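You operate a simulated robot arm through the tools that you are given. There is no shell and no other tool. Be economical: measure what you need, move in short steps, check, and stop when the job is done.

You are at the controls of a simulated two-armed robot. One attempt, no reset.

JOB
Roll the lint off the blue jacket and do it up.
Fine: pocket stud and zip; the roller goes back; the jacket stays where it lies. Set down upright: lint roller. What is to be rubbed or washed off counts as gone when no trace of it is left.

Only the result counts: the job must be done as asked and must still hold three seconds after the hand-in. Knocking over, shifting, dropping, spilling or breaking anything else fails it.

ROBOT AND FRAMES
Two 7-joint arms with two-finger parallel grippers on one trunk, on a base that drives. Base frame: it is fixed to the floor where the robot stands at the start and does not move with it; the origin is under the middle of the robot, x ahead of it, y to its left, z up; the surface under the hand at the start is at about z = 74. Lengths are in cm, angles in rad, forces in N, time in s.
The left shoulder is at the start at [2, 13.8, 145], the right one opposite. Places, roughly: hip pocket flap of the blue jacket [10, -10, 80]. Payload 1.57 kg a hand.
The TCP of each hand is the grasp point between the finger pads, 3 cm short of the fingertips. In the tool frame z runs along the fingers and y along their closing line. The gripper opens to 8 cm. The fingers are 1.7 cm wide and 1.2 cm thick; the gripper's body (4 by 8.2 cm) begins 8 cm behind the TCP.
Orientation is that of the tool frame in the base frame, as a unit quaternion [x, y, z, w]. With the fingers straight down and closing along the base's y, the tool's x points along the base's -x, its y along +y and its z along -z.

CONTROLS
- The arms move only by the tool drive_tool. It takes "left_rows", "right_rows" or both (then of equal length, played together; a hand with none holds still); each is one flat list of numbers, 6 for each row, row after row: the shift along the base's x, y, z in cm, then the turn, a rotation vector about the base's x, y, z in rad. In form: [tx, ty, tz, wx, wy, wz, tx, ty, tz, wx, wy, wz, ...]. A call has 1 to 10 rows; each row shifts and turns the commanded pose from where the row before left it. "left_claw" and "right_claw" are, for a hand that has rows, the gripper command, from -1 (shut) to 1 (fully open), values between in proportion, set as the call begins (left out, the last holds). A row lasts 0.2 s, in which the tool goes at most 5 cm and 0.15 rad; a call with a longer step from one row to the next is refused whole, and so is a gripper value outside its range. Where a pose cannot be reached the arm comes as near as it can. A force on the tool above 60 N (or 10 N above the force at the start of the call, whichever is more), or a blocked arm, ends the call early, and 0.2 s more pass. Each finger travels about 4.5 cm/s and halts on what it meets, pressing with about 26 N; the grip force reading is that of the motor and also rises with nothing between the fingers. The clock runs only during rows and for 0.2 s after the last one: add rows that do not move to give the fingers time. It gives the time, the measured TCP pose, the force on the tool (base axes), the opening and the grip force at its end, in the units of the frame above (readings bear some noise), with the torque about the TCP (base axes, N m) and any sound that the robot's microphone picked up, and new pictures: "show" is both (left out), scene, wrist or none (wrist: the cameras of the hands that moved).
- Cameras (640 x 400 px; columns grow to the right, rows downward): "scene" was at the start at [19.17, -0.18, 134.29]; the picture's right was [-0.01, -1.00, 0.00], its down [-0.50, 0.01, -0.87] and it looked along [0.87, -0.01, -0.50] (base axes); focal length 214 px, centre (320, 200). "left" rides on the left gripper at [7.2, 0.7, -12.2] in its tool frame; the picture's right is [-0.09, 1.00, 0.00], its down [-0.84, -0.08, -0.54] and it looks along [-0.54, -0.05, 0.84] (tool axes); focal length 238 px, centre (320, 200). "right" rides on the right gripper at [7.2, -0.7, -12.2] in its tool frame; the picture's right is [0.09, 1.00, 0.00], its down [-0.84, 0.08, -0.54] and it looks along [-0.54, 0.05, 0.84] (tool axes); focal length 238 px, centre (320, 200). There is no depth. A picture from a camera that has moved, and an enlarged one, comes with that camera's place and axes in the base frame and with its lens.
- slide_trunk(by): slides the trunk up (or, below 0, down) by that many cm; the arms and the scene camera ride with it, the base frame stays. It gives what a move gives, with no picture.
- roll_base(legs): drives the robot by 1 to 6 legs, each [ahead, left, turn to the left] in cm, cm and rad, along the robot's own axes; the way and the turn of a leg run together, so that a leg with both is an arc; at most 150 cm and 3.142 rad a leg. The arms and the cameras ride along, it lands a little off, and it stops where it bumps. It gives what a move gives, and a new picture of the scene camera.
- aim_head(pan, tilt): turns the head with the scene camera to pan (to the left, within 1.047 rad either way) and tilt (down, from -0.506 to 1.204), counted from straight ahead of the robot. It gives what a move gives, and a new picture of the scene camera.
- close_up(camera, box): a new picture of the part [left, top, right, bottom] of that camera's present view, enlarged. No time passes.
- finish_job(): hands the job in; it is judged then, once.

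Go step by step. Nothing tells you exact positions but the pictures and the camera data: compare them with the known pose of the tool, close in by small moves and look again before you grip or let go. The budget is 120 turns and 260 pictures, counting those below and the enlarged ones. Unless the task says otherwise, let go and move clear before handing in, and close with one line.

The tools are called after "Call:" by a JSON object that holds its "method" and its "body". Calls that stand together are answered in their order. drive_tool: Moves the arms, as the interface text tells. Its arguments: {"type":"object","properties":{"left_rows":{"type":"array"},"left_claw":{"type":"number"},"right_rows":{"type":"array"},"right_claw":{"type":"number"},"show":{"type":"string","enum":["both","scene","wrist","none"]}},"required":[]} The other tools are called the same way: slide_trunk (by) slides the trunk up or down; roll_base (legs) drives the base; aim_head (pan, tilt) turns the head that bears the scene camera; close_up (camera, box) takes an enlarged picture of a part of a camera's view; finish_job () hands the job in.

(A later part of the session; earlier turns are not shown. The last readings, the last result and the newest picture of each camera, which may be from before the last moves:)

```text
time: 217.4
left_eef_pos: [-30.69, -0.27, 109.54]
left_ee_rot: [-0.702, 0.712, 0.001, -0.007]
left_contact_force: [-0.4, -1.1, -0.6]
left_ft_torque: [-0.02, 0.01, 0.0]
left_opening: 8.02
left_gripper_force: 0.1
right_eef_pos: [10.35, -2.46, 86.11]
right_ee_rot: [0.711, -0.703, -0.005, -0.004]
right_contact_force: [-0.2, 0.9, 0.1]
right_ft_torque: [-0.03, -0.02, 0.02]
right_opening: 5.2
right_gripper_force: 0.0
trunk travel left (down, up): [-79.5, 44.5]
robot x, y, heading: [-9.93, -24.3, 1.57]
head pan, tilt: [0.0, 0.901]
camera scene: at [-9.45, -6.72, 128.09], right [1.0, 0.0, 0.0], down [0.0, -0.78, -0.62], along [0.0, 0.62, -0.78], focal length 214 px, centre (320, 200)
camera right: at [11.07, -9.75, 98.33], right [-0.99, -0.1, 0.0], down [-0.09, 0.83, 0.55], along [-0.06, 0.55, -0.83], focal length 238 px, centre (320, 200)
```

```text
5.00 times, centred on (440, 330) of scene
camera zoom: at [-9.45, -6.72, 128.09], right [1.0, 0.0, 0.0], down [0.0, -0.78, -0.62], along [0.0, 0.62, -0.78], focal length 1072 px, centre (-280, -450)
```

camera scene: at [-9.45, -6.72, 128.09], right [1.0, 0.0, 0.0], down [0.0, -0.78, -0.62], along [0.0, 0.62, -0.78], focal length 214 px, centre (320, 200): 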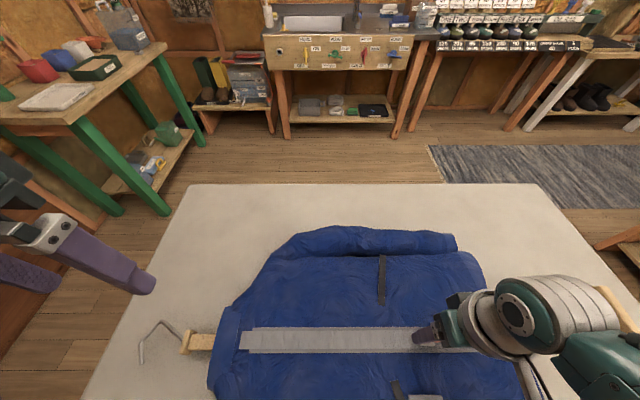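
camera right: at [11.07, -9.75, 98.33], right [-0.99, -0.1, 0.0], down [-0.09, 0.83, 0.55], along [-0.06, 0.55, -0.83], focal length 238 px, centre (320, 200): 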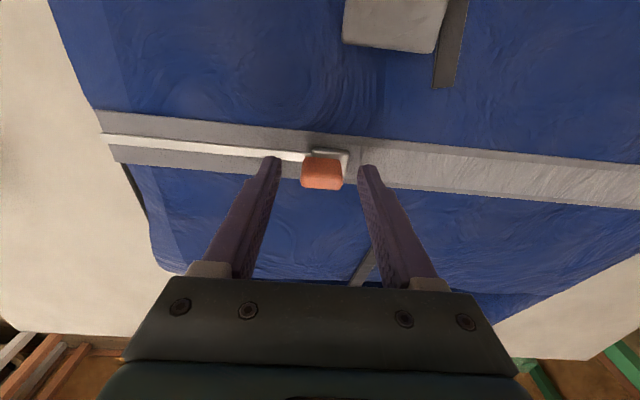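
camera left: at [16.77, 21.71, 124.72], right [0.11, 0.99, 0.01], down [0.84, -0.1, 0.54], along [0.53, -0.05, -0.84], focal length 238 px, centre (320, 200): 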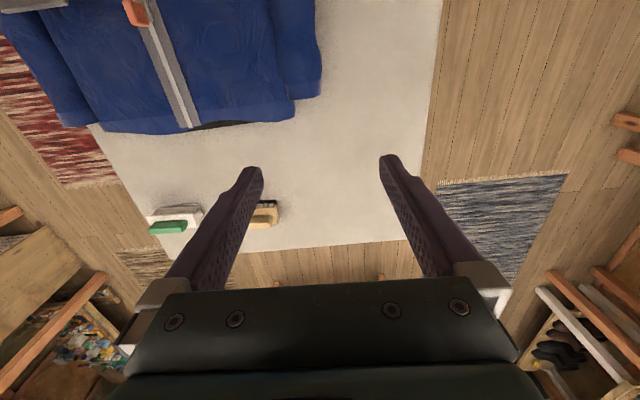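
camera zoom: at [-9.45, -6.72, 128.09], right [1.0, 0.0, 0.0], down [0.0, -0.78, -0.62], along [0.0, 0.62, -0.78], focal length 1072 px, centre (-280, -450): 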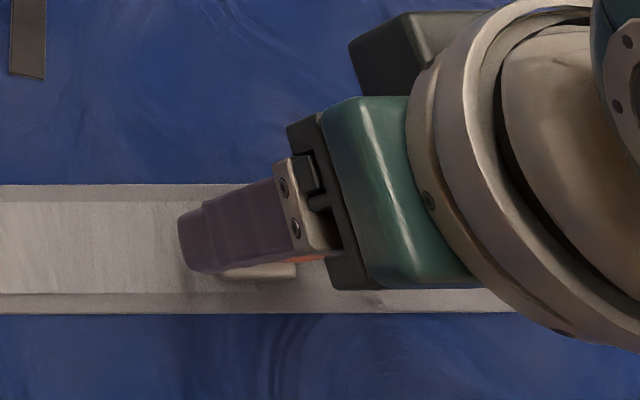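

Aligned. Descending a bit more and closing on the tab.

Call:
{"method": "drive_tool", "body": {"right_rows": [-0.1, -0.2, -0.4, 0, 0, 0, 0, 0, -0.3, 0, 0, 0, 0, 0, 0, 0, 0, 0], "show": "none"}}

Call:
{"method": "drive_tool", "body": {"right_rows": [0, 0, 0, 0, 0, 0, 0, 0, 0, 0, 0, 0, 0, 0, 0, 0, 0, 0, 0, 0, 0, 0, 0, 0], "right_claw": -1, "show": "wrist"}}

```text
time: 218.2
left_eef_pos: [-30.63, -0.33, 109.44]
left_ee_rot: [-0.701, 0.713, 0.001, -0.007]
left_contact_force: [0.4, -0.5, -0.4]
left_ft_torque: [-0.01, 0.03, -0.01]
left_opening: 8.01
left_gripper_force: 0.1
right_eef_pos: [10.26, -2.56, 85.4]
right_ee_rot: [0.711, -0.703, -0.005, -0.005]
right_contact_force: [0.7, 0.7, 0.1]
right_ft_torque: [0.02, 0.0, -0.01]
right_opening: 5.19
right_gripper_force: 0.0
trunk travel left (down, up): [-79.5, 44.5]
robot x, y, heading: [-9.63, -24.32, 1.569]
head pan, tilt: [0.0, 0.901]
```

```text
time: 219.2
left_eef_pos: [-30.62, -0.22, 109.44]
left_ee_rot: [-0.701, 0.713, 0.002, -0.008]
left_contact_force: [-0.8, -0.3, 0.2]
left_ft_torque: [-0.01, -0.01, -0.02]
left_opening: 8.03
left_gripper_force: 0.0
right_eef_pos: [10.12, -2.5, 85.4]
right_ee_rot: [0.711, -0.703, -0.005, -0.004]
right_contact_force: [0.3, -0.1, 0.1]
right_ft_torque: [-0.08, 0.01, -0.08]
right_opening: 2.73
right_gripper_force: 26.4
trunk travel left (down, up): [-79.5, 44.5]
robot x, y, heading: [-9.57, -24.2, 1.564]
head pan, tilt: [0.0, 0.901]
camera right: at [11.0, -9.93, 97.65], right [-0.99, -0.1, 0.0], down [-0.09, 0.83, 0.55], along [-0.06, 0.55, -0.83], focal length 238 px, centre (320, 200)
```

right: 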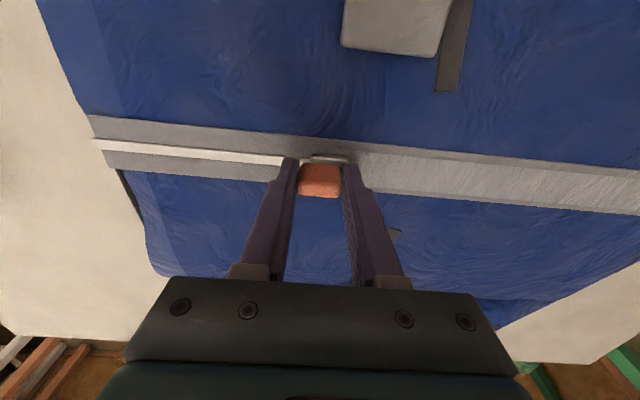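

Tab gripped (2.73 cm wide). I'll pull slowly toward the collar (-x).

Call:
{"method": "drive_tool", "body": {"right_rows": [-0.3, 0, 0, 0, 0, 0, -0.6, 0, 0, 0, 0, 0, -1, 0, 0, 0, 0, 0, -1, 0, 0, 0, 0, 0, -1, 0, 0, 0, 0, 0, -0.5, 0, 0, 0, 0, 0, 0, 0, 0, 0, 0, 0]}}

```text
time: 220.8
left_eef_pos: [-30.5, -0.31, 109.53]
left_ee_rot: [-0.701, 0.713, 0.002, -0.008]
left_contact_force: [0.1, 0.0, -0.3]
left_ft_torque: [0.0, -0.05, -0.02]
left_opening: 7.98
left_gripper_force: 0.0
right_eef_pos: [6.07, -2.51, 85.39]
right_ee_rot: [0.711, -0.703, -0.004, -0.005]
right_contact_force: [1.5, -4.5, 16.0]
right_ft_torque: [-0.32, 0.04, -0.16]
right_opening: 2.73
right_gripper_force: 26.0
trunk travel left (down, up): [-79.5, 44.5]
robot x, y, heading: [-9.85, -24.27, 1.567]
head pan, tilt: [0.0, 0.901]
camera scene: at [-9.41, -6.73, 128.09], right [1.0, 0.0, 0.0], down [0.0, -0.78, -0.62], along [0.0, 0.62, -0.78], focal length 214 px, centre (320, 200)
camera right: at [6.67, -9.91, 97.58], right [-0.99, -0.1, 0.0], down [-0.09, 0.83, 0.55], along [-0.06, 0.55, -0.83], focal length 238 px, centre (320, 200)
```

scene: 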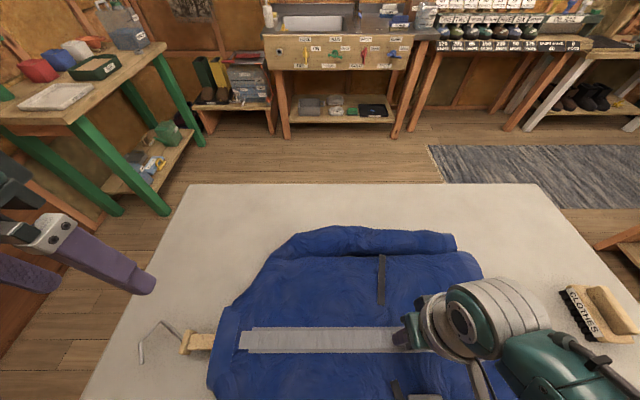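
right: 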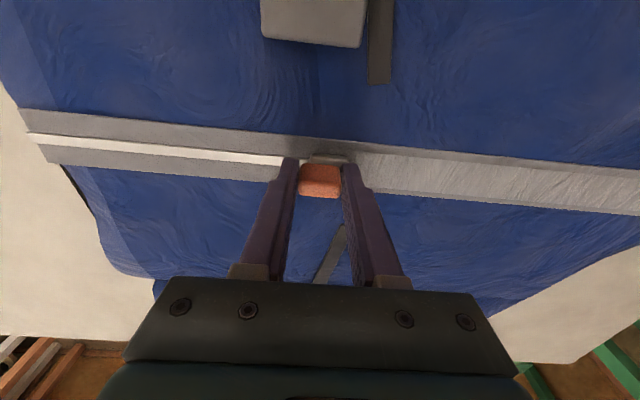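

The zip runs along, the teeth closing behind it. The slight upward force suggests the surface rises, so I'll raise a touch and continue.

Call:
{"method": "drive_tool", "body": {"right_rows": [-0.5, 0, 0.1, 0, 0, 0, -1, 0, 0.1, 0, 0, 0, -1.2, 0, 0, 0, 0, 0, -1.2, 0, 0, 0, 0, 0, -1.2, 0, 0, 0, 0, 0, -1.2, 0, 0, 0, 0, 0, -0.6, 0, 0, 0, 0, 0, 0, 0, 0, 0, 0, 0], "show": "wrist"}}

```text
time: 222.6
left_eef_pos: [-30.52, -0.26, 109.53]
left_ee_rot: [-0.701, 0.713, 0.001, -0.008]
left_contact_force: [-0.3, 0.4, 0.5]
left_ft_torque: [0.01, 0.01, -0.04]
left_opening: 7.96
left_gripper_force: 0.1
right_eef_pos: [-1.05, -2.54, 85.67]
right_ee_rot: [0.711, -0.703, -0.004, -0.005]
right_contact_force: [0.5, -0.8, -0.2]
right_ft_torque: [-0.02, -0.15, 0.03]
right_opening: 2.76
right_gripper_force: 26.3
trunk travel left (down, up): [-79.5, 44.5]
robot x, y, heading: [-9.63, -24.03, 1.57]
head pan, tilt: [0.0, 0.901]
camera right: at [-0.3, -9.93, 97.76], right [-0.99, -0.1, 0.0], down [-0.09, 0.83, 0.55], along [-0.06, 0.55, -0.83], focal length 238 px, centre (320, 200)
```

right: 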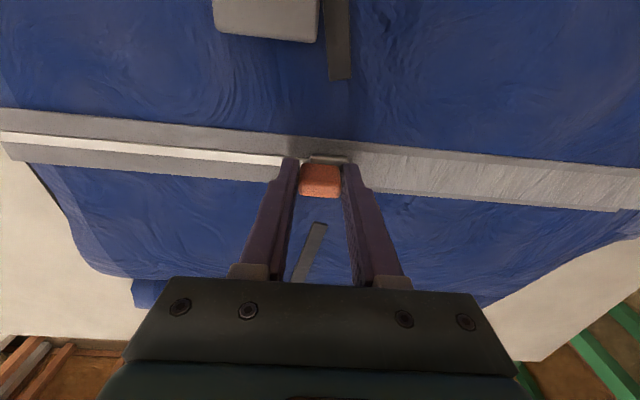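

Smooth so far. The arm nears its inner limit, so I'll carry the pull on with the base in short legs, holding the tab.

Call:
{"method": "roll_base", "body": {"legs": [[0, 7, 0], [0, 7, 0]]}}

Call:
{"method": "close_up", "body": {"camera": "right", "box": [0, 0, 640, 400]}}

```text
time: 224.3
left_eef_pos: [-44.64, -0.27, 109.41]
left_ee_rot: [-0.702, 0.712, 0.001, -0.008]
left_contact_force: [-0.7, 0.7, -0.7]
left_ft_torque: [-0.01, 0.0, 0.01]
left_opening: 8.0
left_gripper_force: 0.1
right_eef_pos: [-15.01, -2.66, 85.47]
right_ee_rot: [0.711, -0.703, -0.005, -0.005]
right_contact_force: [0.3, 0.1, 0.6]
right_ft_torque: [-0.01, -0.02, 0.01]
right_opening: 2.74
right_gripper_force: 25.9
trunk travel left (down, up): [-79.5, 44.5]
robot x, y, heading: [-23.71, -23.82, 1.564]
head pan, tilt: [0.0, 0.901]
camera scene: at [-23.48, -6.69, 128.09], right [1.0, 0.0, 0.0], down [0.0, -0.78, -0.62], along [0.0, 0.62, -0.78], focal length 214 px, centre (320, 200)
```

scene: 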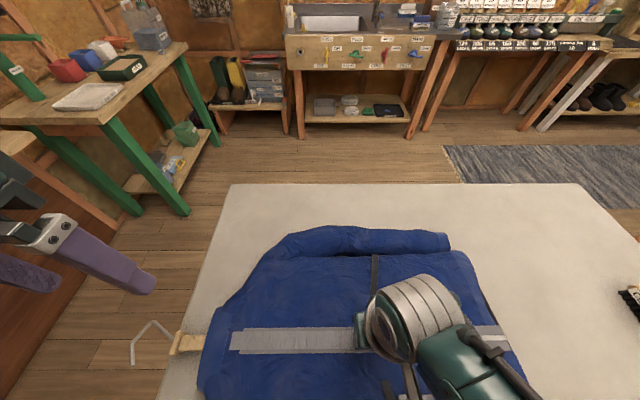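

```text
1.00 times, centred on (320, 200) of right (not enlarged: the box is as wide or as high as the picture)
camera zoom: at [-14.31, -9.88, 97.76], right [-0.99, -0.1, 0.0], down [-0.09, 0.83, 0.55], along [-0.06, 0.55, -0.83], focal length 238 px, centre (320, 200)
```

zoom: 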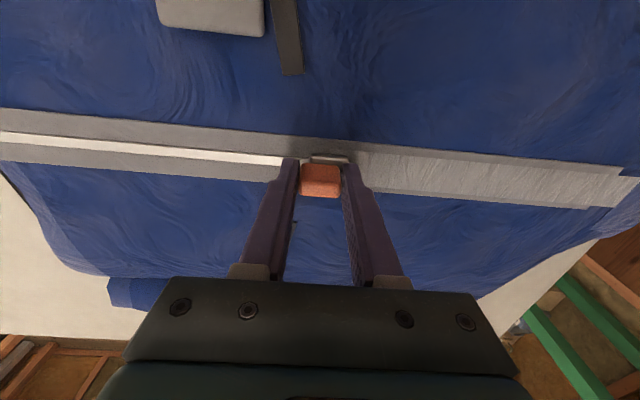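

The tab pull has dragged the jacket about 15 cm toward -x: the collar stick now sits near x ≈ -48. I must push the jacket back and then hold it down while zipping. Looking closely at the collar from the left hand first.

Call:
{"method": "close_up", "body": {"camera": "left", "box": [0, 0, 640, 400]}}

Call:
{"method": "close_up", "body": {"camera": "scene", "box": [120, 210, 520, 400]}}

```text
1.00 times, centred on (320, 200) of left (not enlarged: the box is as wide or as high as the picture)
camera zoom: at [-45.31, -7.29, 121.67], right [-0.99, 0.11, 0.01], down [0.1, 0.84, 0.53], along [0.05, 0.53, -0.85], focal length 238 px, centre (320, 200)
```

zoom: 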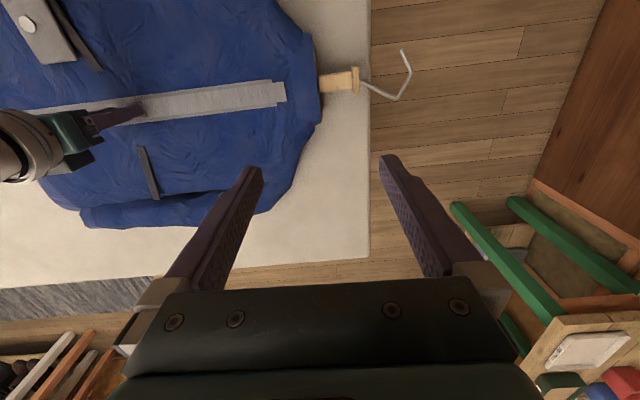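

```text
1.60 times, centred on (320, 305) of scene
camera zoom: at [-23.48, -6.69, 128.09], right [1.0, 0.0, 0.0], down [0.0, -0.78, -0.62], along [0.0, 0.62, -0.78], focal length 343 px, centre (320, 32)
```

zoom: 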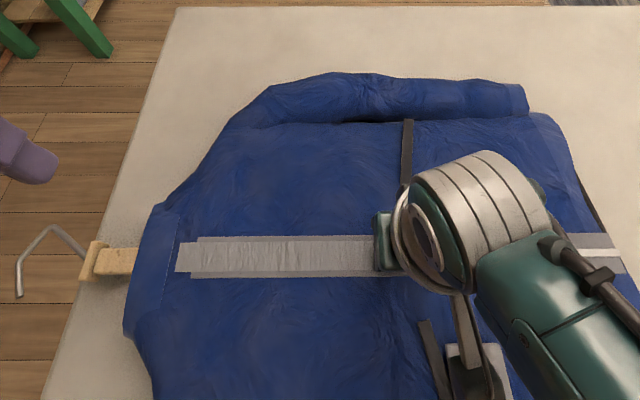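

The collar's straight edge is now at x ≈ -45 (tape end at -39.5, originally -24.4), so the jacket must go back +15.1 cm. I'll let go of the tab, and come around to the collar end facing +x to push it back squarely with the left fingers astride the collar stick.

Call:
{"method": "drive_tool", "body": {"right_rows": [0, 0, 0, 0, 0, 0, 0, 0, 0, 0, 0, 0, 0, 0, 0, 0, 0, 0, 0, 0, 1.5, 0, 0, 0, 0, 0, 3, 0, 0, 0, 0, 0, 4, 0, 0, 0, 0, 0, 2, 0, 0, 0], "right_claw": 0.5, "show": "none"}}

Call:
{"method": "slide_trunk", "body": {"by": 5}}

Call:
{"method": "roll_base", "body": {"legs": [[-55, 0, 0], [0, 62, 0], [0, 0, -1.57], [0, 70, 0]]}}

```text
time: 225.9
left_eef_pos: [-44.62, -0.18, 109.42]
left_ee_rot: [-0.701, 0.713, 0.001, -0.007]
left_contact_force: [-0.4, -0.1, 0.3]
left_ft_torque: [0.01, -0.01, 0.0]
left_opening: 7.99
left_gripper_force: 0.0
right_eef_pos: [-15.27, -2.56, 95.83]
right_ee_rot: [0.712, -0.702, -0.004, -0.005]
right_contact_force: [-1.2, 0.0, 0.1]
right_ft_torque: [0.0, 0.01, 0.01]
right_opening: 5.98
right_gripper_force: 0.0
trunk travel left (down, up): [-79.5, 44.5]
robot x, y, heading: [-23.23, -24.14, 1.573]
head pan, tilt: [0.0, 0.901]
```

```text
time: 226.8
left_eef_pos: [-44.64, -0.32, 114.48]
left_ee_rot: [-0.702, 0.712, 0.001, -0.008]
left_contact_force: [-0.4, -0.1, 0.5]
left_ft_torque: [-0.03, 0.03, 0.0]
left_opening: 8.0
left_gripper_force: 0.0
right_eef_pos: [-15.25, -2.46, 100.91]
right_ee_rot: [0.712, -0.702, -0.005, -0.005]
right_contact_force: [0.0, 0.4, 0.8]
right_ft_torque: [0.0, 0.02, 0.0]
right_opening: 5.98
right_gripper_force: 0.0
trunk travel left (down, up): [-84.5, 39.5]
robot x, y, heading: [-23.67, -24.36, 1.567]
head pan, tilt: [0.0, 0.901]
```

```text
time: 240.3
left_eef_pos: [-65.74, 12.77, 114.44]
left_ee_rot: [-0.006, 1.0, 0.006, -0.005]
left_contact_force: [0.8, 0.6, 0.5]
left_ft_torque: [0.0, 0.03, 0.01]
left_opening: 8.01
left_gripper_force: 0.0
right_eef_pos: [-66.91, -16.84, 100.87]
right_ee_rot: [-0.021, 1.0, 0.001, 0.007]
right_contact_force: [-0.7, 0.4, 0.1]
right_ft_torque: [-0.02, 0.02, -0.02]
right_opening: 5.99
right_gripper_force: 0.1
trunk travel left (down, up): [-84.5, 39.5]
robot x, y, heading: [-88.8, -9.23, 0.026]
head pan, tilt: [0.0, 0.901]
camera scene: at [-71.21, -8.49, 133.09], right [0.03, -1.0, 0.0], down [-0.78, -0.02, -0.62], along [0.62, 0.02, -0.78], focal length 214 px, centre (320, 200)
```

scene: 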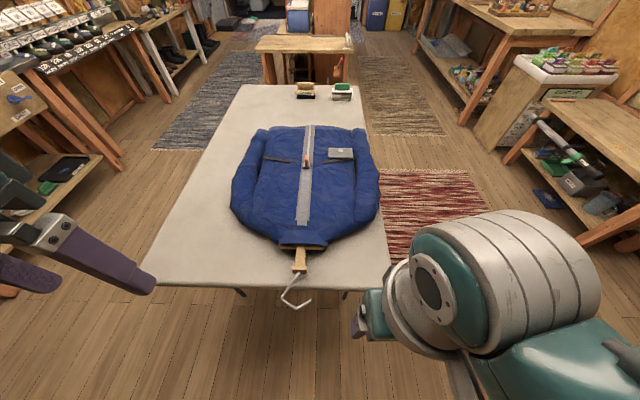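

I'm at the collar end. Bringing the left hand to the stick's line and moving in.

Call:
{"method": "drive_tool", "body": {"left_rows": [0, -3, 0, 0, 0, 0, 0, -4, 0, 0, 0, 0, 0, -4, 0, 0, 0, 0, 0, -4, 0, 0, 0, 0, 0, -0.8, 0, 0, 0, 0], "left_claw": 1, "show": "none"}}

Call:
{"method": "roll_base", "body": {"legs": [[0, 0, -0.026], [15.5, 0, 0]]}}

Call:
{"method": "slide_trunk", "body": {"by": -14}}

Call:
{"method": "drive_tool", "body": {"left_rows": [0, 0, -2, 0, 0, 0, 0, 0, -3, 0, 0, 0, 0, 0, -3, 0, 0, 0], "show": "both"}}

```text
time: 241.5
left_eef_pos: [-65.67, -3.09, 114.43]
left_ee_rot: [-0.008, 1.0, 0.006, -0.004]
left_contact_force: [0.2, -0.4, -0.2]
left_ft_torque: [0.02, -0.03, 0.03]
left_opening: 7.98
left_gripper_force: 0.1
right_eef_pos: [-67.03, -16.75, 100.93]
right_ee_rot: [-0.021, 1.0, 0.0, 0.006]
right_contact_force: [-0.1, -0.2, -0.2]
right_ft_torque: [0.02, -0.06, -0.01]
right_opening: 6.0
right_gripper_force: 0.2
trunk travel left (down, up): [-84.5, 39.5]
robot x, y, heading: [-88.78, -8.99, 0.026]
head pan, tilt: [0.0, 0.901]
```

```text
time: 243.2
left_eef_pos: [-50.13, -3.87, 114.58]
left_ee_rot: [0.007, 1.0, 0.006, -0.005]
left_contact_force: [0.2, -0.2, -0.4]
left_ft_torque: [0.0, 0.04, -0.01]
left_opening: 8.01
left_gripper_force: 0.1
right_eef_pos: [-51.81, -17.36, 100.88]
right_ee_rot: [-0.006, 1.0, 0.0, 0.008]
right_contact_force: [-1.1, -0.6, -0.1]
right_ft_torque: [0.03, 0.02, -0.02]
right_opening: 6.02
right_gripper_force: 0.0
trunk travel left (down, up): [-84.5, 39.5]
robot x, y, heading: [-73.63, -9.04, -0.004]
head pan, tilt: [0.0, 0.901]
camera scene: at [-55.82, -9.01, 133.09], right [0.0, -1.0, 0.0], down [-0.78, 0.0, -0.62], along [0.62, 0.0, -0.78], focal length 214 px, centre (320, 200)
```

scene: 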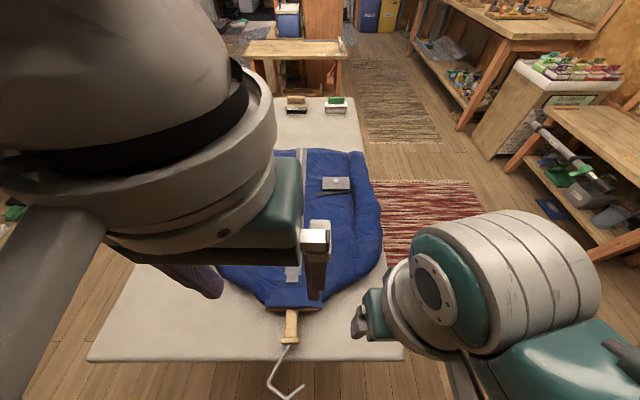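

```text
time: 244.9
left_eef_pos: [-50.14, -3.81, 100.43]
left_ee_rot: [0.007, 1.0, 0.006, -0.005]
left_contact_force: [-0.5, -0.2, -0.2]
left_ft_torque: [0.0, -0.01, 0.01]
left_opening: 7.97
left_gripper_force: 0.1
right_eef_pos: [-51.88, -17.34, 86.91]
right_ee_rot: [-0.006, 1.0, 0.001, 0.007]
right_contact_force: [0.4, -0.1, 0.6]
right_ft_torque: [0.02, 0.03, -0.01]
right_opening: 5.99
right_gripper_force: 0.2
trunk travel left (down, up): [-70.5, 53.5]
robot x, y, heading: [-73.28, -8.75, -0.006]
head pan, tilt: [0.0, 0.901]
```

```text
time: 245.7
left_eef_pos: [-50.06, -3.87, 92.57]
left_ee_rot: [0.007, 1.0, 0.006, -0.005]
left_contact_force: [0.8, -0.1, 0.6]
left_ft_torque: [-0.01, 0.0, -0.03]
left_opening: 8.0
left_gripper_force: 0.1
right_eef_pos: [-51.82, -17.45, 87.05]
right_ee_rot: [-0.006, 1.0, 0.0, 0.007]
right_contact_force: [-0.4, 0.1, -0.4]
right_ft_torque: [-0.04, 0.0, -0.01]
right_opening: 6.01
right_gripper_force: 0.0
trunk travel left (down, up): [-70.5, 53.5]
robot x, y, heading: [-73.41, -8.74, -0.007]
head pan, tilt: [0.0, 0.901]
camera scene: at [-55.82, -9.01, 119.1], right [0.0, -1.0, 0.0], down [-0.78, 0.0, -0.62], along [0.62, 0.0, -0.78], focal length 214 px, centre (320, 200)
camera left: at [-57.16, -3.22, 104.67], right [0.11, 0.99, 0.01], down [0.84, -0.1, 0.53], along [0.53, -0.05, -0.85], focal length 238 px, centre (320, 200)
```

scene: 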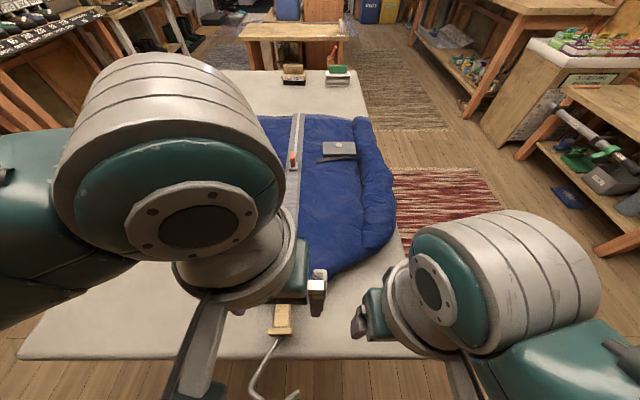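
left: 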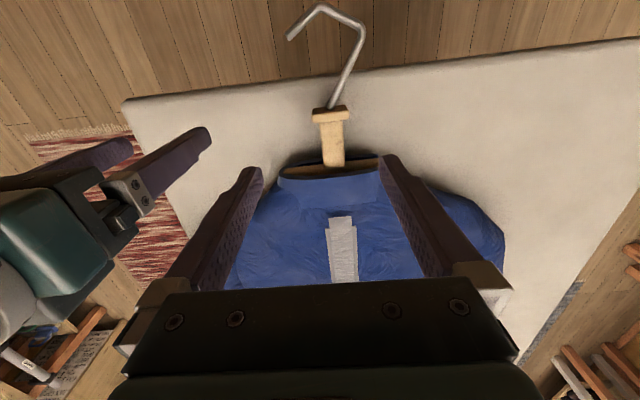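

The stick is at y ≈ -2.6 and the collar edge at x ≈ -45. I'll centre the left hand on the stick and lower beside it.

Call:
{"method": "drive_tool", "body": {"left_rows": [0, 0.6, -1, 0, 0, 0, 0, 0.6, -3, 0, 0, 0, 0, 0, -3, 0, 0, 0, 0, 0, -3, 0, 0, 0, 0, 0, -2, 0, 0, 0, 0, 0, -1, 0, 0, 0, 0, 0, 0, 0, 0, 0], "show": "wrist"}}

```text
time: 247.3
left_eef_pos: [-50.01, -2.83, 79.58]
left_ee_rot: [0.007, 1.0, 0.006, -0.005]
left_contact_force: [0.1, 0.3, 0.3]
left_ft_torque: [0.0, 0.02, -0.02]
left_opening: 8.01
left_gripper_force: 0.1
right_eef_pos: [-51.85, -17.4, 86.99]
right_ee_rot: [-0.007, 1.0, 0.0, 0.007]
right_contact_force: [0.2, -0.1, 0.0]
right_ft_torque: [0.03, -0.04, 0.01]
right_opening: 6.0
right_gripper_force: 0.1
trunk travel left (down, up): [-70.5, 53.5]
robot x, y, heading: [-73.71, -8.9, 0.002]
head pan, tilt: [0.0, 0.901]
camera left: at [-57.05, -2.1, 91.71], right [0.11, 0.99, 0.01], down [0.84, -0.1, 0.53], along [0.53, -0.05, -0.85], focal length 238 px, centre (320, 200)
```

left: 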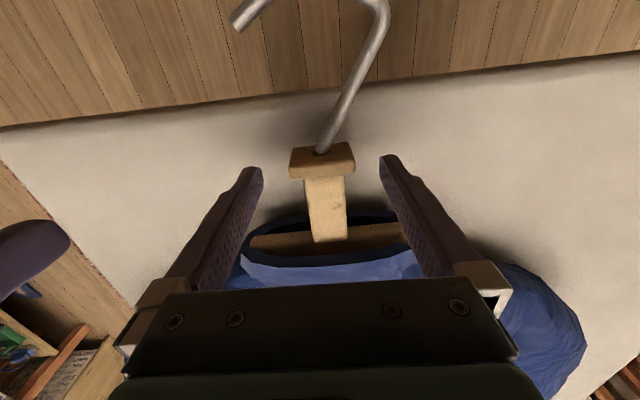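

Call:
{"method": "drive_tool", "body": {"left_rows": [1, 0, 0, 0, 0, 0, 1, 0, 0, 0, 0, 0, 1, 0, 0, 0, 0, 0, 0.6, 0, 0, 0, 0, 0, 0.6, 0, 0, 0, 0, 0, 0, 0, 0, 0, 0, 0], "right_rows": [0, 0, 1, 0, 0, 0, 0, 0, 2, 0, 0, 0, 0, 0, 2, 0, 0, 0, 0, 0, 2, 0, 0, 0, 0, 0, 1, 0, 0, 0, 0, 0, 0, 0, 0, 0], "show": "wrist"}}

```text
time: 248.7
left_eef_pos: [-45.8, -2.71, 79.46]
left_ee_rot: [0.006, 1.0, 0.006, -0.005]
left_contact_force: [-0.6, -0.9, 0.0]
left_ft_torque: [0.01, 0.03, 0.01]
left_opening: 8.03
left_gripper_force: 0.0
right_eef_pos: [-51.97, -17.74, 94.68]
right_ee_rot: [-0.008, 1.0, -0.006, 0.006]
right_contact_force: [-0.9, -0.8, 0.7]
right_ft_torque: [-0.03, -0.01, -0.03]
right_opening: 6.02
right_gripper_force: 0.0
trunk travel left (down, up): [-70.5, 53.5]
robot x, y, heading: [-73.37, -8.93, -0.004]
head pan, tilt: [0.0, 0.901]
camera right: at [-59.29, -18.33, 106.93], right [-0.11, 0.99, -0.01], down [0.83, 0.1, 0.55], along [0.55, 0.05, -0.83], focal length 238 px, centre (320, 200)
camera left: at [-52.94, -2.03, 91.75], right [0.11, 0.99, 0.01], down [0.84, -0.1, 0.53], along [0.53, -0.05, -0.85], focal length 238 px, centre (320, 200)
```

right: 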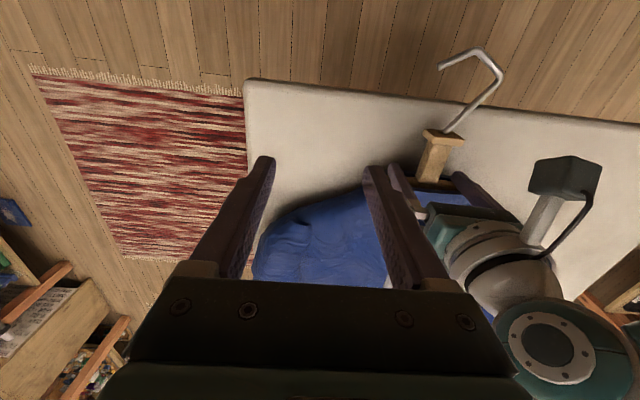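
left: 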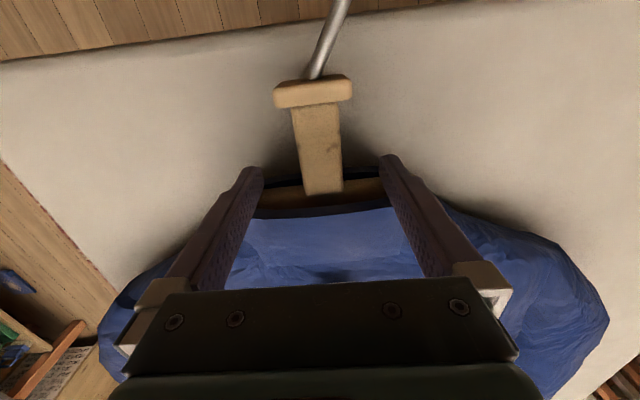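

Call:
{"method": "drive_tool", "body": {"left_rows": [0.5, 0, 0, 0, 0, 0, 0.5, 0, 0, 0, 0, 0, 0.5, 0, 0, 0, 0, 0, 0.5, 0, 0, 0, 0, 0, 0, 0, 0, 0, 0, 0], "show": "wrist"}}

```text
time: 249.9
left_eef_pos: [-43.83, -2.53, 79.51]
left_ee_rot: [0.007, 1.0, 0.006, -0.005]
left_contact_force: [-2.9, -0.3, 0.0]
left_ft_torque: [0.03, -0.06, 0.19]
left_opening: 8.01
left_gripper_force: 0.0
right_eef_pos: [-51.98, -17.89, 94.79]
right_ee_rot: [-0.006, 1.0, -0.006, 0.007]
right_contact_force: [0.4, -0.8, 0.6]
right_ft_torque: [-0.01, 0.01, 0.0]
right_opening: 6.01
right_gripper_force: 0.1
trunk travel left (down, up): [-70.5, 53.5]
robot x, y, heading: [-73.97, -9.06, -0.005]
head pan, tilt: [0.0, 0.901]
camera left: at [-51.01, -1.97, 91.7], right [0.11, 0.99, 0.01], down [0.84, -0.1, 0.53], along [0.53, -0.05, -0.85], focal length 238 px, centre (320, 200)
```

left: 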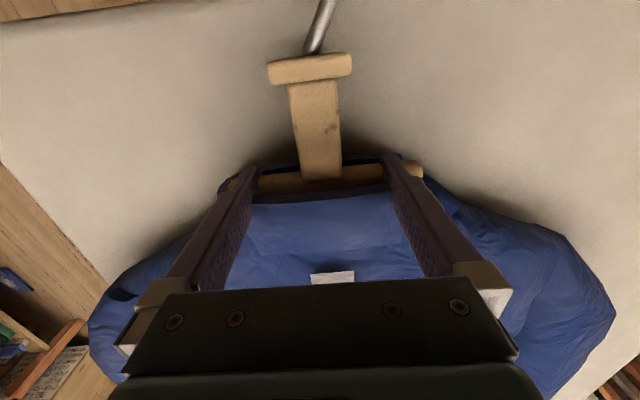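

First light contact on one finger. Pushing on gently.

Call:
{"method": "drive_tool", "body": {"left_rows": [0.5, 0, 0, 0, 0, 0, 0.5, 0, 0, 0, 0, 0, 0.5, 0, 0, 0, 0, 0, 0.5, 0, 0, 0, 0, 0, 0, 0, 0, 0, 0, 0], "show": "both"}}

```text
time: 251.1
left_eef_pos: [-41.84, -2.6, 79.43]
left_ee_rot: [0.007, 1.0, 0.006, -0.005]
left_contact_force: [-2.6, 0.5, -0.6]
left_ft_torque: [-0.01, -0.08, 0.11]
left_opening: 8.03
left_gripper_force: 0.0
right_eef_pos: [-51.98, -17.7, 94.73]
right_ee_rot: [-0.008, 1.0, -0.006, 0.006]
right_contact_force: [-0.7, 1.6, 0.9]
right_ft_torque: [0.0, 0.02, 0.03]
right_opening: 6.01
right_gripper_force: 0.0
trunk travel left (down, up): [-70.5, 53.5]
robot x, y, heading: [-73.63, -8.91, 0.002]
head pan, tilt: [0.0, 0.901]
camera scene: at [-55.86, -9.0, 119.08], right [0.0, -1.0, 0.0], down [-0.78, 0.0, -0.62], along [0.62, 0.0, -0.78], focal length 214 px, centre (320, 200)
camera left: at [-49.05, -1.97, 91.74], right [0.11, 0.99, 0.01], down [0.84, -0.1, 0.53], along [0.53, -0.05, -0.85], focal length 238 px, centre (320, 200)
```

scene: 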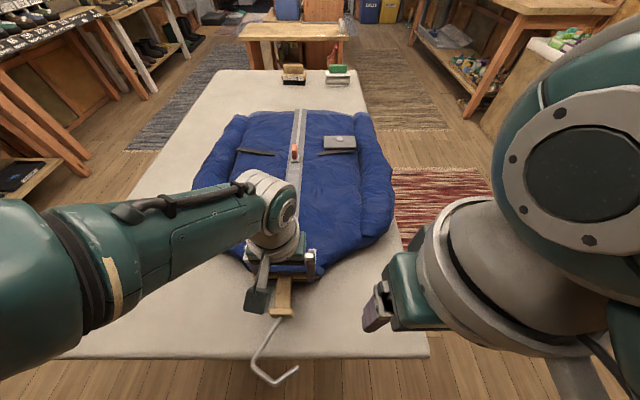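
left: 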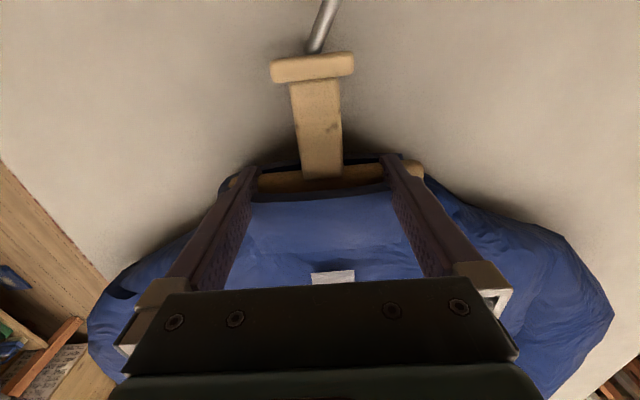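

The jacket and hanger slide together under only about 3 N. I'll push on with the base in small legs, then measure.

Call:
{"method": "roll_base", "body": {"legs": [[5, 0, 0], [5, 0, 0]]}}

Call:
{"method": "close_up", "body": {"camera": "scene", "box": [160, 40, 440, 340]}}

Call:
{"method": "close_up", "body": {"camera": "left", "box": [0, 0, 640, 400]}}

```text
time: 252.5
left_eef_pos: [-32.02, -2.61, 79.55]
left_ee_rot: [0.007, 1.0, 0.006, -0.003]
left_contact_force: [-0.8, -0.3, -0.4]
left_ft_torque: [-0.01, 0.03, 0.02]
left_opening: 8.0
left_gripper_force: 0.1
right_eef_pos: [-42.0, -17.78, 94.82]
right_ee_rot: [-0.006, 1.0, -0.006, 0.006]
right_contact_force: [0.1, -0.9, -0.4]
right_ft_torque: [0.01, 0.01, -0.01]
right_opening: 6.02
right_gripper_force: 0.1
trunk travel left (down, up): [-70.5, 53.5]
robot x, y, heading: [-63.65, -8.85, 0.001]
head pan, tilt: [0.0, 0.901]
camera scene: at [-45.93, -9.01, 119.1], right [0.0, -1.0, 0.0], down [-0.78, 0.0, -0.62], along [0.62, 0.0, -0.78], focal length 214 px, centre (320, 200)
```

scene: 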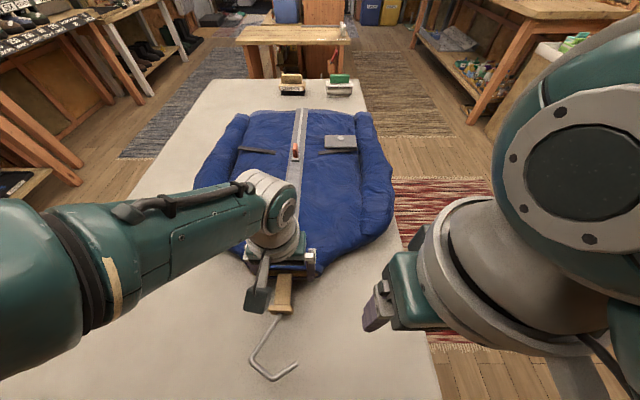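

```text
1.33 times, centred on (300, 190) of scene
camera zoom: at [-45.93, -9.01, 119.1], right [0.0, -1.0, 0.0], down [-0.78, 0.0, -0.62], along [0.62, 0.0, -0.78], focal length 286 px, centre (347, 213)
```

zoom: 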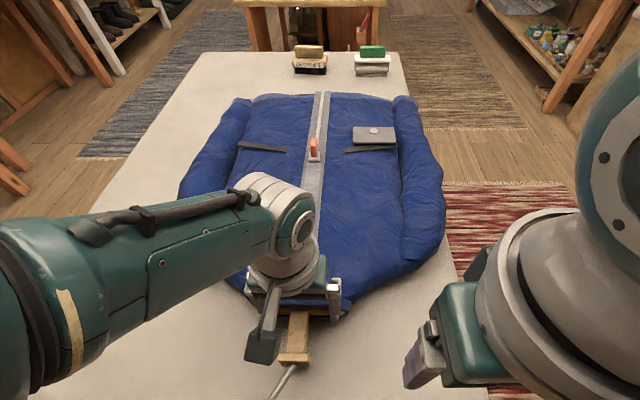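

```text
1.00 times, centred on (320, 200) of left (not enlarged: the box is as wide or as high as the picture)
camera zoom: at [-39.07, -1.97, 91.77], right [0.11, 0.99, 0.01], down [0.84, -0.1, 0.53], along [0.53, -0.05, -0.85], focal length 238 px, centre (320, 200)
```

zoom: 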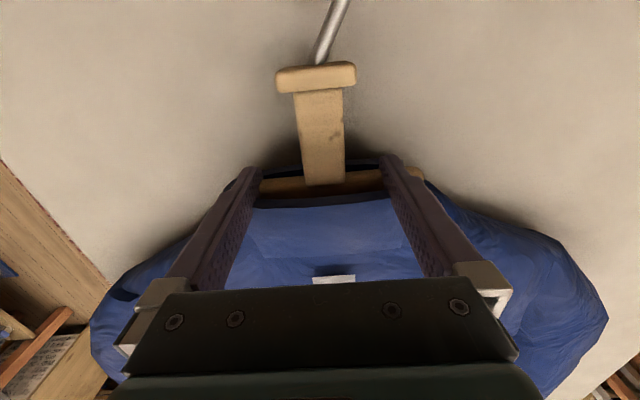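

Measured from the stud and hem, about 2.3–3 cm remain. I'll push 2 cm more, then compare from the same viewpoint as the early overview picture.

Call:
{"method": "drive_tool", "body": {"left_rows": [0.4, 0, 0, 0, 0, 0, 0.5, 0, 0, 0, 0, 0, 0.5, 0, 0, 0, 0, 0, 0.4, 0, 0, 0, 0, 0, 0.2, 0, 0, 0, 0, 0, 0, 0, 0, 0, 0, 0], "show": "none"}}

Call:
{"method": "drive_tool", "body": {"left_rows": [-2, 0, 0, 0, 0, 0, -2, 0, 1, 0, 0, 0, -1, 0, 3, 0, 0, 0, 0, 0, 4, 0, 0, 0, 0, 0, 4, 0, 0, 0, 0, 4, 3, 0, 0, 0, 0, 4, 3, 0, 0, 0, 0, 4, 3, 0, 0, 0, 0, 4, 0, 0, 0, 0], "show": "none"}}

Call:
{"method": "slide_trunk", "body": {"by": 12}}

Call:
{"method": "aim_head", "body": {"pan": 0, "tilt": 0.949}}

```text
time: 253.9
left_eef_pos: [-30.85, -2.28, 80.36]
left_ee_rot: [0.007, 1.0, 0.006, -0.004]
left_contact_force: [-2.6, -0.5, 0.4]
left_ft_torque: [-0.01, 0.0, -0.12]
left_opening: 7.98
left_gripper_force: 0.1
left hand out of reach, approached as far as the arm can: row 2, 3
right_eef_pos: [-42.06, -17.87, 94.65]
right_ee_rot: [-0.008, 1.0, -0.007, 0.006]
right_contact_force: [0.2, 0.0, 0.4]
right_ft_torque: [0.03, -0.03, -0.02]
right_opening: 6.02
right_gripper_force: 0.1
trunk travel left (down, up): [-70.5, 53.5]
robot x, y, heading: [-63.62, -8.78, -0.001]
head pan, tilt: [0.0, 0.901]
```

```text
time: 255.9
left_eef_pos: [-35.66, 13.76, 101.12]
left_ee_rot: [0.008, 1.0, 0.006, -0.004]
left_contact_force: [0.9, 0.3, 0.0]
left_ft_torque: [-0.04, 0.01, -0.01]
left_opening: 8.01
left_gripper_force: 0.1
right_eef_pos: [-42.07, -17.78, 94.7]
right_ee_rot: [-0.008, 1.0, -0.007, 0.007]
right_contact_force: [0.0, -0.7, 0.7]
right_ft_torque: [0.0, -0.01, 0.04]
right_opening: 6.01
right_gripper_force: 0.0
trunk travel left (down, up): [-70.5, 53.5]
robot x, y, heading: [-63.57, -9.2, 0.0]
head pan, tilt: [0.0, 0.901]
```

```text
time: 257.4
left_eef_pos: [-35.62, 13.63, 113.02]
left_ee_rot: [0.007, 1.0, 0.006, -0.004]
left_contact_force: [0.4, 1.2, -0.3]
left_ft_torque: [0.01, -0.05, 0.01]
left_opening: 8.01
left_gripper_force: 0.1
right_eef_pos: [-42.02, -17.84, 106.64]
right_ee_rot: [-0.008, 1.0, -0.007, 0.006]
right_contact_force: [-0.5, -0.4, -0.4]
right_ft_torque: [0.02, -0.03, 0.0]
right_opening: 6.0
right_gripper_force: 0.1
trunk travel left (down, up): [-82.5, 41.5]
robot x, y, heading: [-63.96, -9.01, -0.004]
head pan, tilt: [0.0, 0.901]
```

```text
time: 258.1
left_eef_pos: [-35.64, 13.7, 113.06]
left_ee_rot: [0.007, 1.0, 0.005, -0.004]
left_contact_force: [-0.5, -0.4, 0.7]
left_ft_torque: [-0.02, -0.04, 0.01]
left_opening: 7.99
left_gripper_force: 0.1
right_eef_pos: [-42.02, -17.89, 106.61]
right_ee_rot: [-0.008, 1.0, -0.008, 0.007]
right_contact_force: [0.1, -0.5, -0.3]
right_ft_torque: [0.0, -0.01, 0.02]
right_opening: 6.02
right_gripper_force: 0.1
trunk travel left (down, up): [-82.5, 41.5]
robot x, y, heading: [-63.57, -8.99, -0.001]
head pan, tilt: [0.0, 0.949]
camera scene: at [-46.21, -9.01, 130.73], right [0.0, -1.0, 0.0], down [-0.81, 0.0, -0.58], along [0.58, 0.0, -0.81], focal length 214 px, centre (320, 200)
```

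scene: 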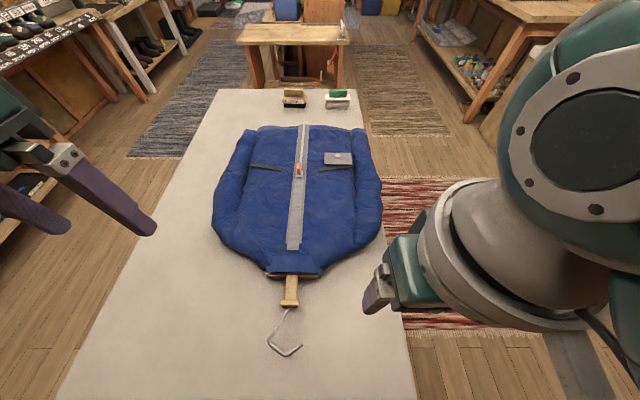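

Now to the reference viewpoint for an exact comparison.

Call:
{"method": "drive_tool", "body": {"right_rows": [0, -4, 0, 0, 0, 0, 0, -4, 0, 0, 0, 0, 0, -4, 0, 0, 0, 0, 0, -4, 0, 0, 0, 0], "left_rows": [0, 2, 0, 0, 0, 0, 0, 2, 0, 0, 0, 0, 0, 2, 0, 0, 0, 0, 0, 0, 0, 0, 0, 0], "show": "none"}}

Call:
{"method": "roll_base", "body": {"legs": [[13.5, 9, 0]]}}

Call:
{"method": "close_up", "body": {"camera": "scene", "box": [220, 130, 440, 400]}}

```text
time: 259.1
left_eef_pos: [-35.64, 19.78, 112.99]
left_ee_rot: [0.007, 1.0, 0.006, -0.004]
left_contact_force: [0.2, 0.1, -0.2]
left_ft_torque: [-0.01, -0.01, 0.0]
left_opening: 8.0
left_gripper_force: 0.1
right_eef_pos: [-41.94, -33.86, 106.74]
right_ee_rot: [-0.007, 1.0, -0.005, 0.008]
right_contact_force: [-1.0, 0.3, -0.2]
right_ft_torque: [-0.02, 0.0, -0.01]
right_opening: 6.0
right_gripper_force: 0.0
trunk travel left (down, up): [-82.5, 41.5]
robot x, y, heading: [-63.73, -8.77, -0.002]
head pan, tilt: [0.0, 0.949]
```

```text
time: 260.5
left_eef_pos: [-22.26, 28.63, 113.02]
left_ee_rot: [0.006, 1.0, 0.007, -0.004]
left_contact_force: [-0.4, 0.7, 0.5]
left_ft_torque: [0.02, 0.03, 0.01]
left_opening: 8.01
left_gripper_force: 0.0
right_eef_pos: [-28.41, -24.84, 106.85]
right_ee_rot: [-0.008, 1.0, -0.006, 0.007]
right_contact_force: [0.0, -0.7, 0.3]
right_ft_torque: [0.01, 0.0, 0.0]
right_opening: 5.99
right_gripper_force: 0.2
trunk travel left (down, up): [-82.5, 41.5]
robot x, y, heading: [-50.23, -0.03, 0.004]
head pan, tilt: [0.0, 0.949]
camera scene: at [-32.7, -0.09, 130.73], right [0.0, -1.0, 0.0], down [-0.81, 0.0, -0.58], along [0.58, 0.0, -0.81], focal length 214 px, centre (320, 200)
```

scene: 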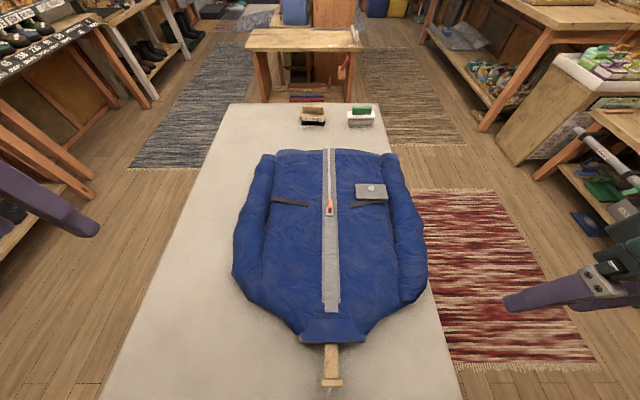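

```text
1.48 times, centred on (330, 265) of scene
camera zoom: at [-32.7, -0.09, 130.73], right [0.0, -1.0, 0.0], down [-0.81, 0.0, -0.58], along [0.58, 0.0, -0.81], focal length 318 px, centre (305, 104)
```

zoom: 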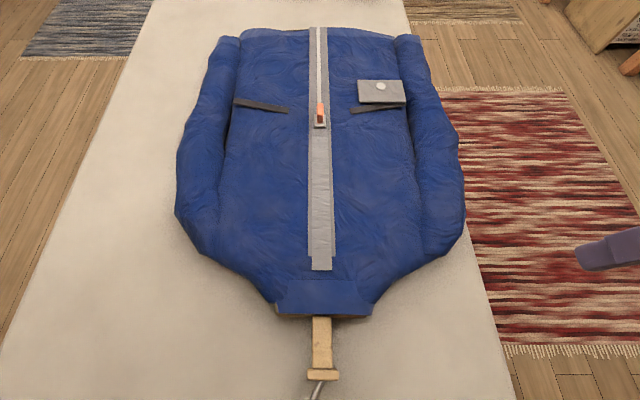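

The jacket still needs about 1.95 cm toward +x, with no noticeable rotation. Since zipping can only drag it toward -x, I'll zip first with the right hand pressing the jacket down and the left pulling the tab, then do the final push. Driving round to the right side.

Call:
{"method": "roll_base", "body": {"legs": [[-35, 0, 0], [0, -78, 0], [0, 0, 1.57], [0, -93, 0], [53, 0, 0]]}}

```text
time: 277.5
left_eef_pos: [-19.93, 2.1, 112.98]
left_ee_rot: [-0.697, 0.717, 0.001, -0.008]
left_contact_force: [0.0, -0.8, 0.1]
left_ft_torque: [0.0, 0.04, -0.02]
left_opening: 8.0
left_gripper_force: 0.1
right_eef_pos: [33.51, -4.7, 106.73]
right_ee_rot: [0.708, -0.707, 0.001, -0.008]
right_contact_force: [1.0, 0.0, 0.4]
right_ft_torque: [-0.01, 0.0, 0.01]
right_opening: 5.99
right_gripper_force: 0.1
trunk travel left (down, up): [-82.5, 41.5]
robot x, y, heading: [8.43, -25.95, 1.558]
head pan, tilt: [0.0, 0.949]
camera scene: at [8.62, -8.88, 130.73], right [1.0, -0.01, 0.0], down [-0.01, -0.81, -0.58], along [0.01, 0.58, -0.81], focal length 214 px, centre (320, 200)
```

scene: 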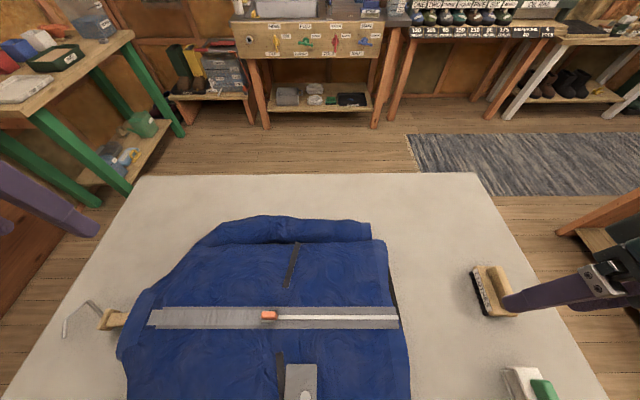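

Tab at about (-1.0, -2.8). Lowering the trunk, then placing the right fist over (19, -4) and the left hand over the tab.

Call:
{"method": "slide_trunk", "body": {"by": -9}}

Call:
{"method": "drive_tool", "body": {"left_rows": [3, -1, 0, 0, 0, 0, 4, -1, 0, 0, 0, 0, 4, -1, 0, 0, 0, 0, 4, -1, -1, 0, 0, 0, 3.9, -0.9, -2, 0, 0, 0, 0, 0, -3, 0, 0, 0, 0, 0, -2, 0, 0, 0], "right_rows": [-3, 0, 0, 0, 0, 0, -3, 0, 0, 0, 0, 0, -3, 0.3, 0, 0, 0, 0, -3, 0.4, -1, 0, 0, 0, -2.5, 0, -2, 0, 0, 0, 0, 0, -3, 0, 0, 0, 0, 0, -3, 0, 0, 0], "left_claw": 0.3, "right_claw": -1, "show": "both"}}

```text
time: 278.7
left_eef_pos: [-20.02, 2.07, 104.01]
left_ee_rot: [-0.697, 0.717, 0.002, -0.007]
left_contact_force: [0.4, -0.1, 0.0]
left_ft_torque: [0.0, -0.01, 0.02]
left_opening: 8.01
left_gripper_force: 0.0
right_eef_pos: [33.44, -4.7, 97.66]
right_ee_rot: [0.708, -0.706, 0.0, -0.009]
right_contact_force: [-0.1, 0.2, 0.3]
right_ft_torque: [0.0, 0.01, 0.02]
right_opening: 5.99
right_gripper_force: 0.1
trunk travel left (down, up): [-73.5, 50.5]
robot x, y, heading: [8.57, -26.45, 1.559]
head pan, tilt: [0.0, 0.949]
```

```text
time: 280.3
left_eef_pos: [-1.13, -2.7, 96.09]
left_ee_rot: [-0.697, 0.717, 0.001, -0.007]
left_contact_force: [-0.2, -1.0, 0.1]
left_ft_torque: [0.04, -0.03, 0.0]
left_opening: 5.19
left_gripper_force: 0.0
right_eef_pos: [18.96, -4.05, 88.8]
right_ee_rot: [0.707, -0.707, -0.001, -0.01]
right_contact_force: [-0.6, -0.5, 0.0]
right_ft_torque: [-0.01, 0.01, -0.01]
right_opening: 0.0
right_gripper_force: 21.4
trunk travel left (down, up): [-73.5, 50.5]
robot x, y, heading: [8.29, -26.46, 1.552]
head pan, tilt: [0.0, 0.949]
camera scene: at [8.62, -8.88, 121.74], right [1.0, -0.01, 0.0], down [-0.01, -0.81, -0.58], along [0.01, 0.58, -0.81], focal length 214 px, centre (320, 200)
camera right: at [19.37, -11.4, 101.03], right [-1.0, -0.09, -0.01], down [-0.09, 0.83, 0.55], along [-0.04, 0.55, -0.83], focal length 238 px, centre (320, 200)
camera left: at [-2.0, -9.77, 108.31], right [-0.99, 0.12, 0.01], down [0.11, 0.84, 0.53], along [0.06, 0.53, -0.85], focal length 238 px, centre (320, 200)
```

scene: 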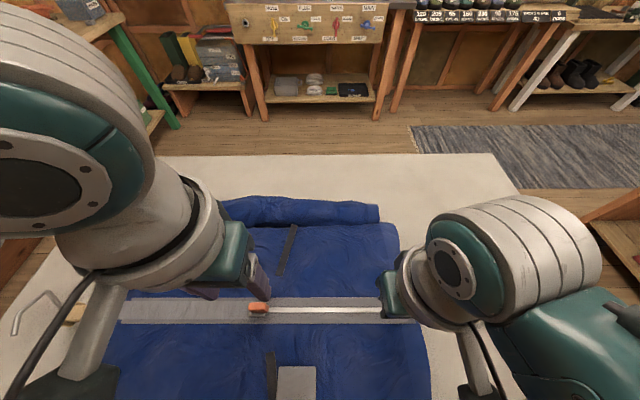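
right: 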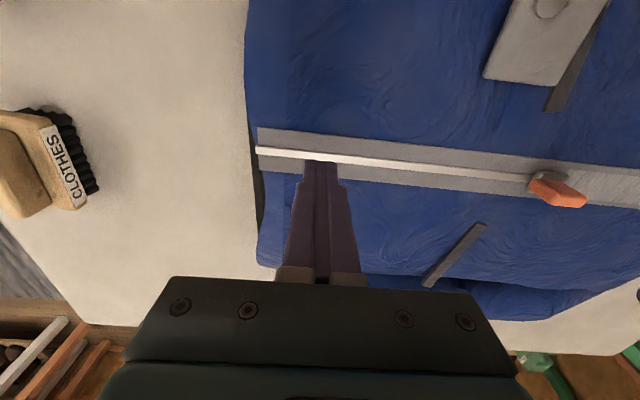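
left: 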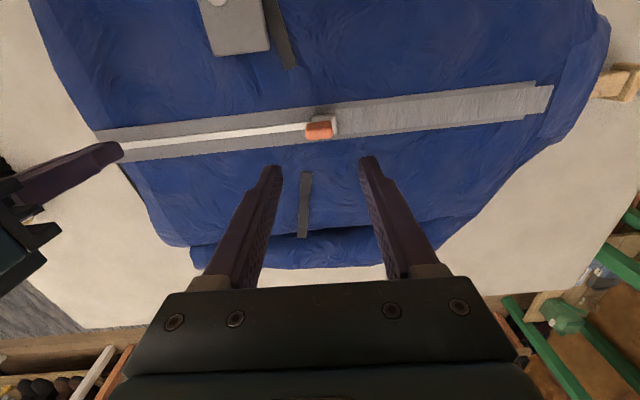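

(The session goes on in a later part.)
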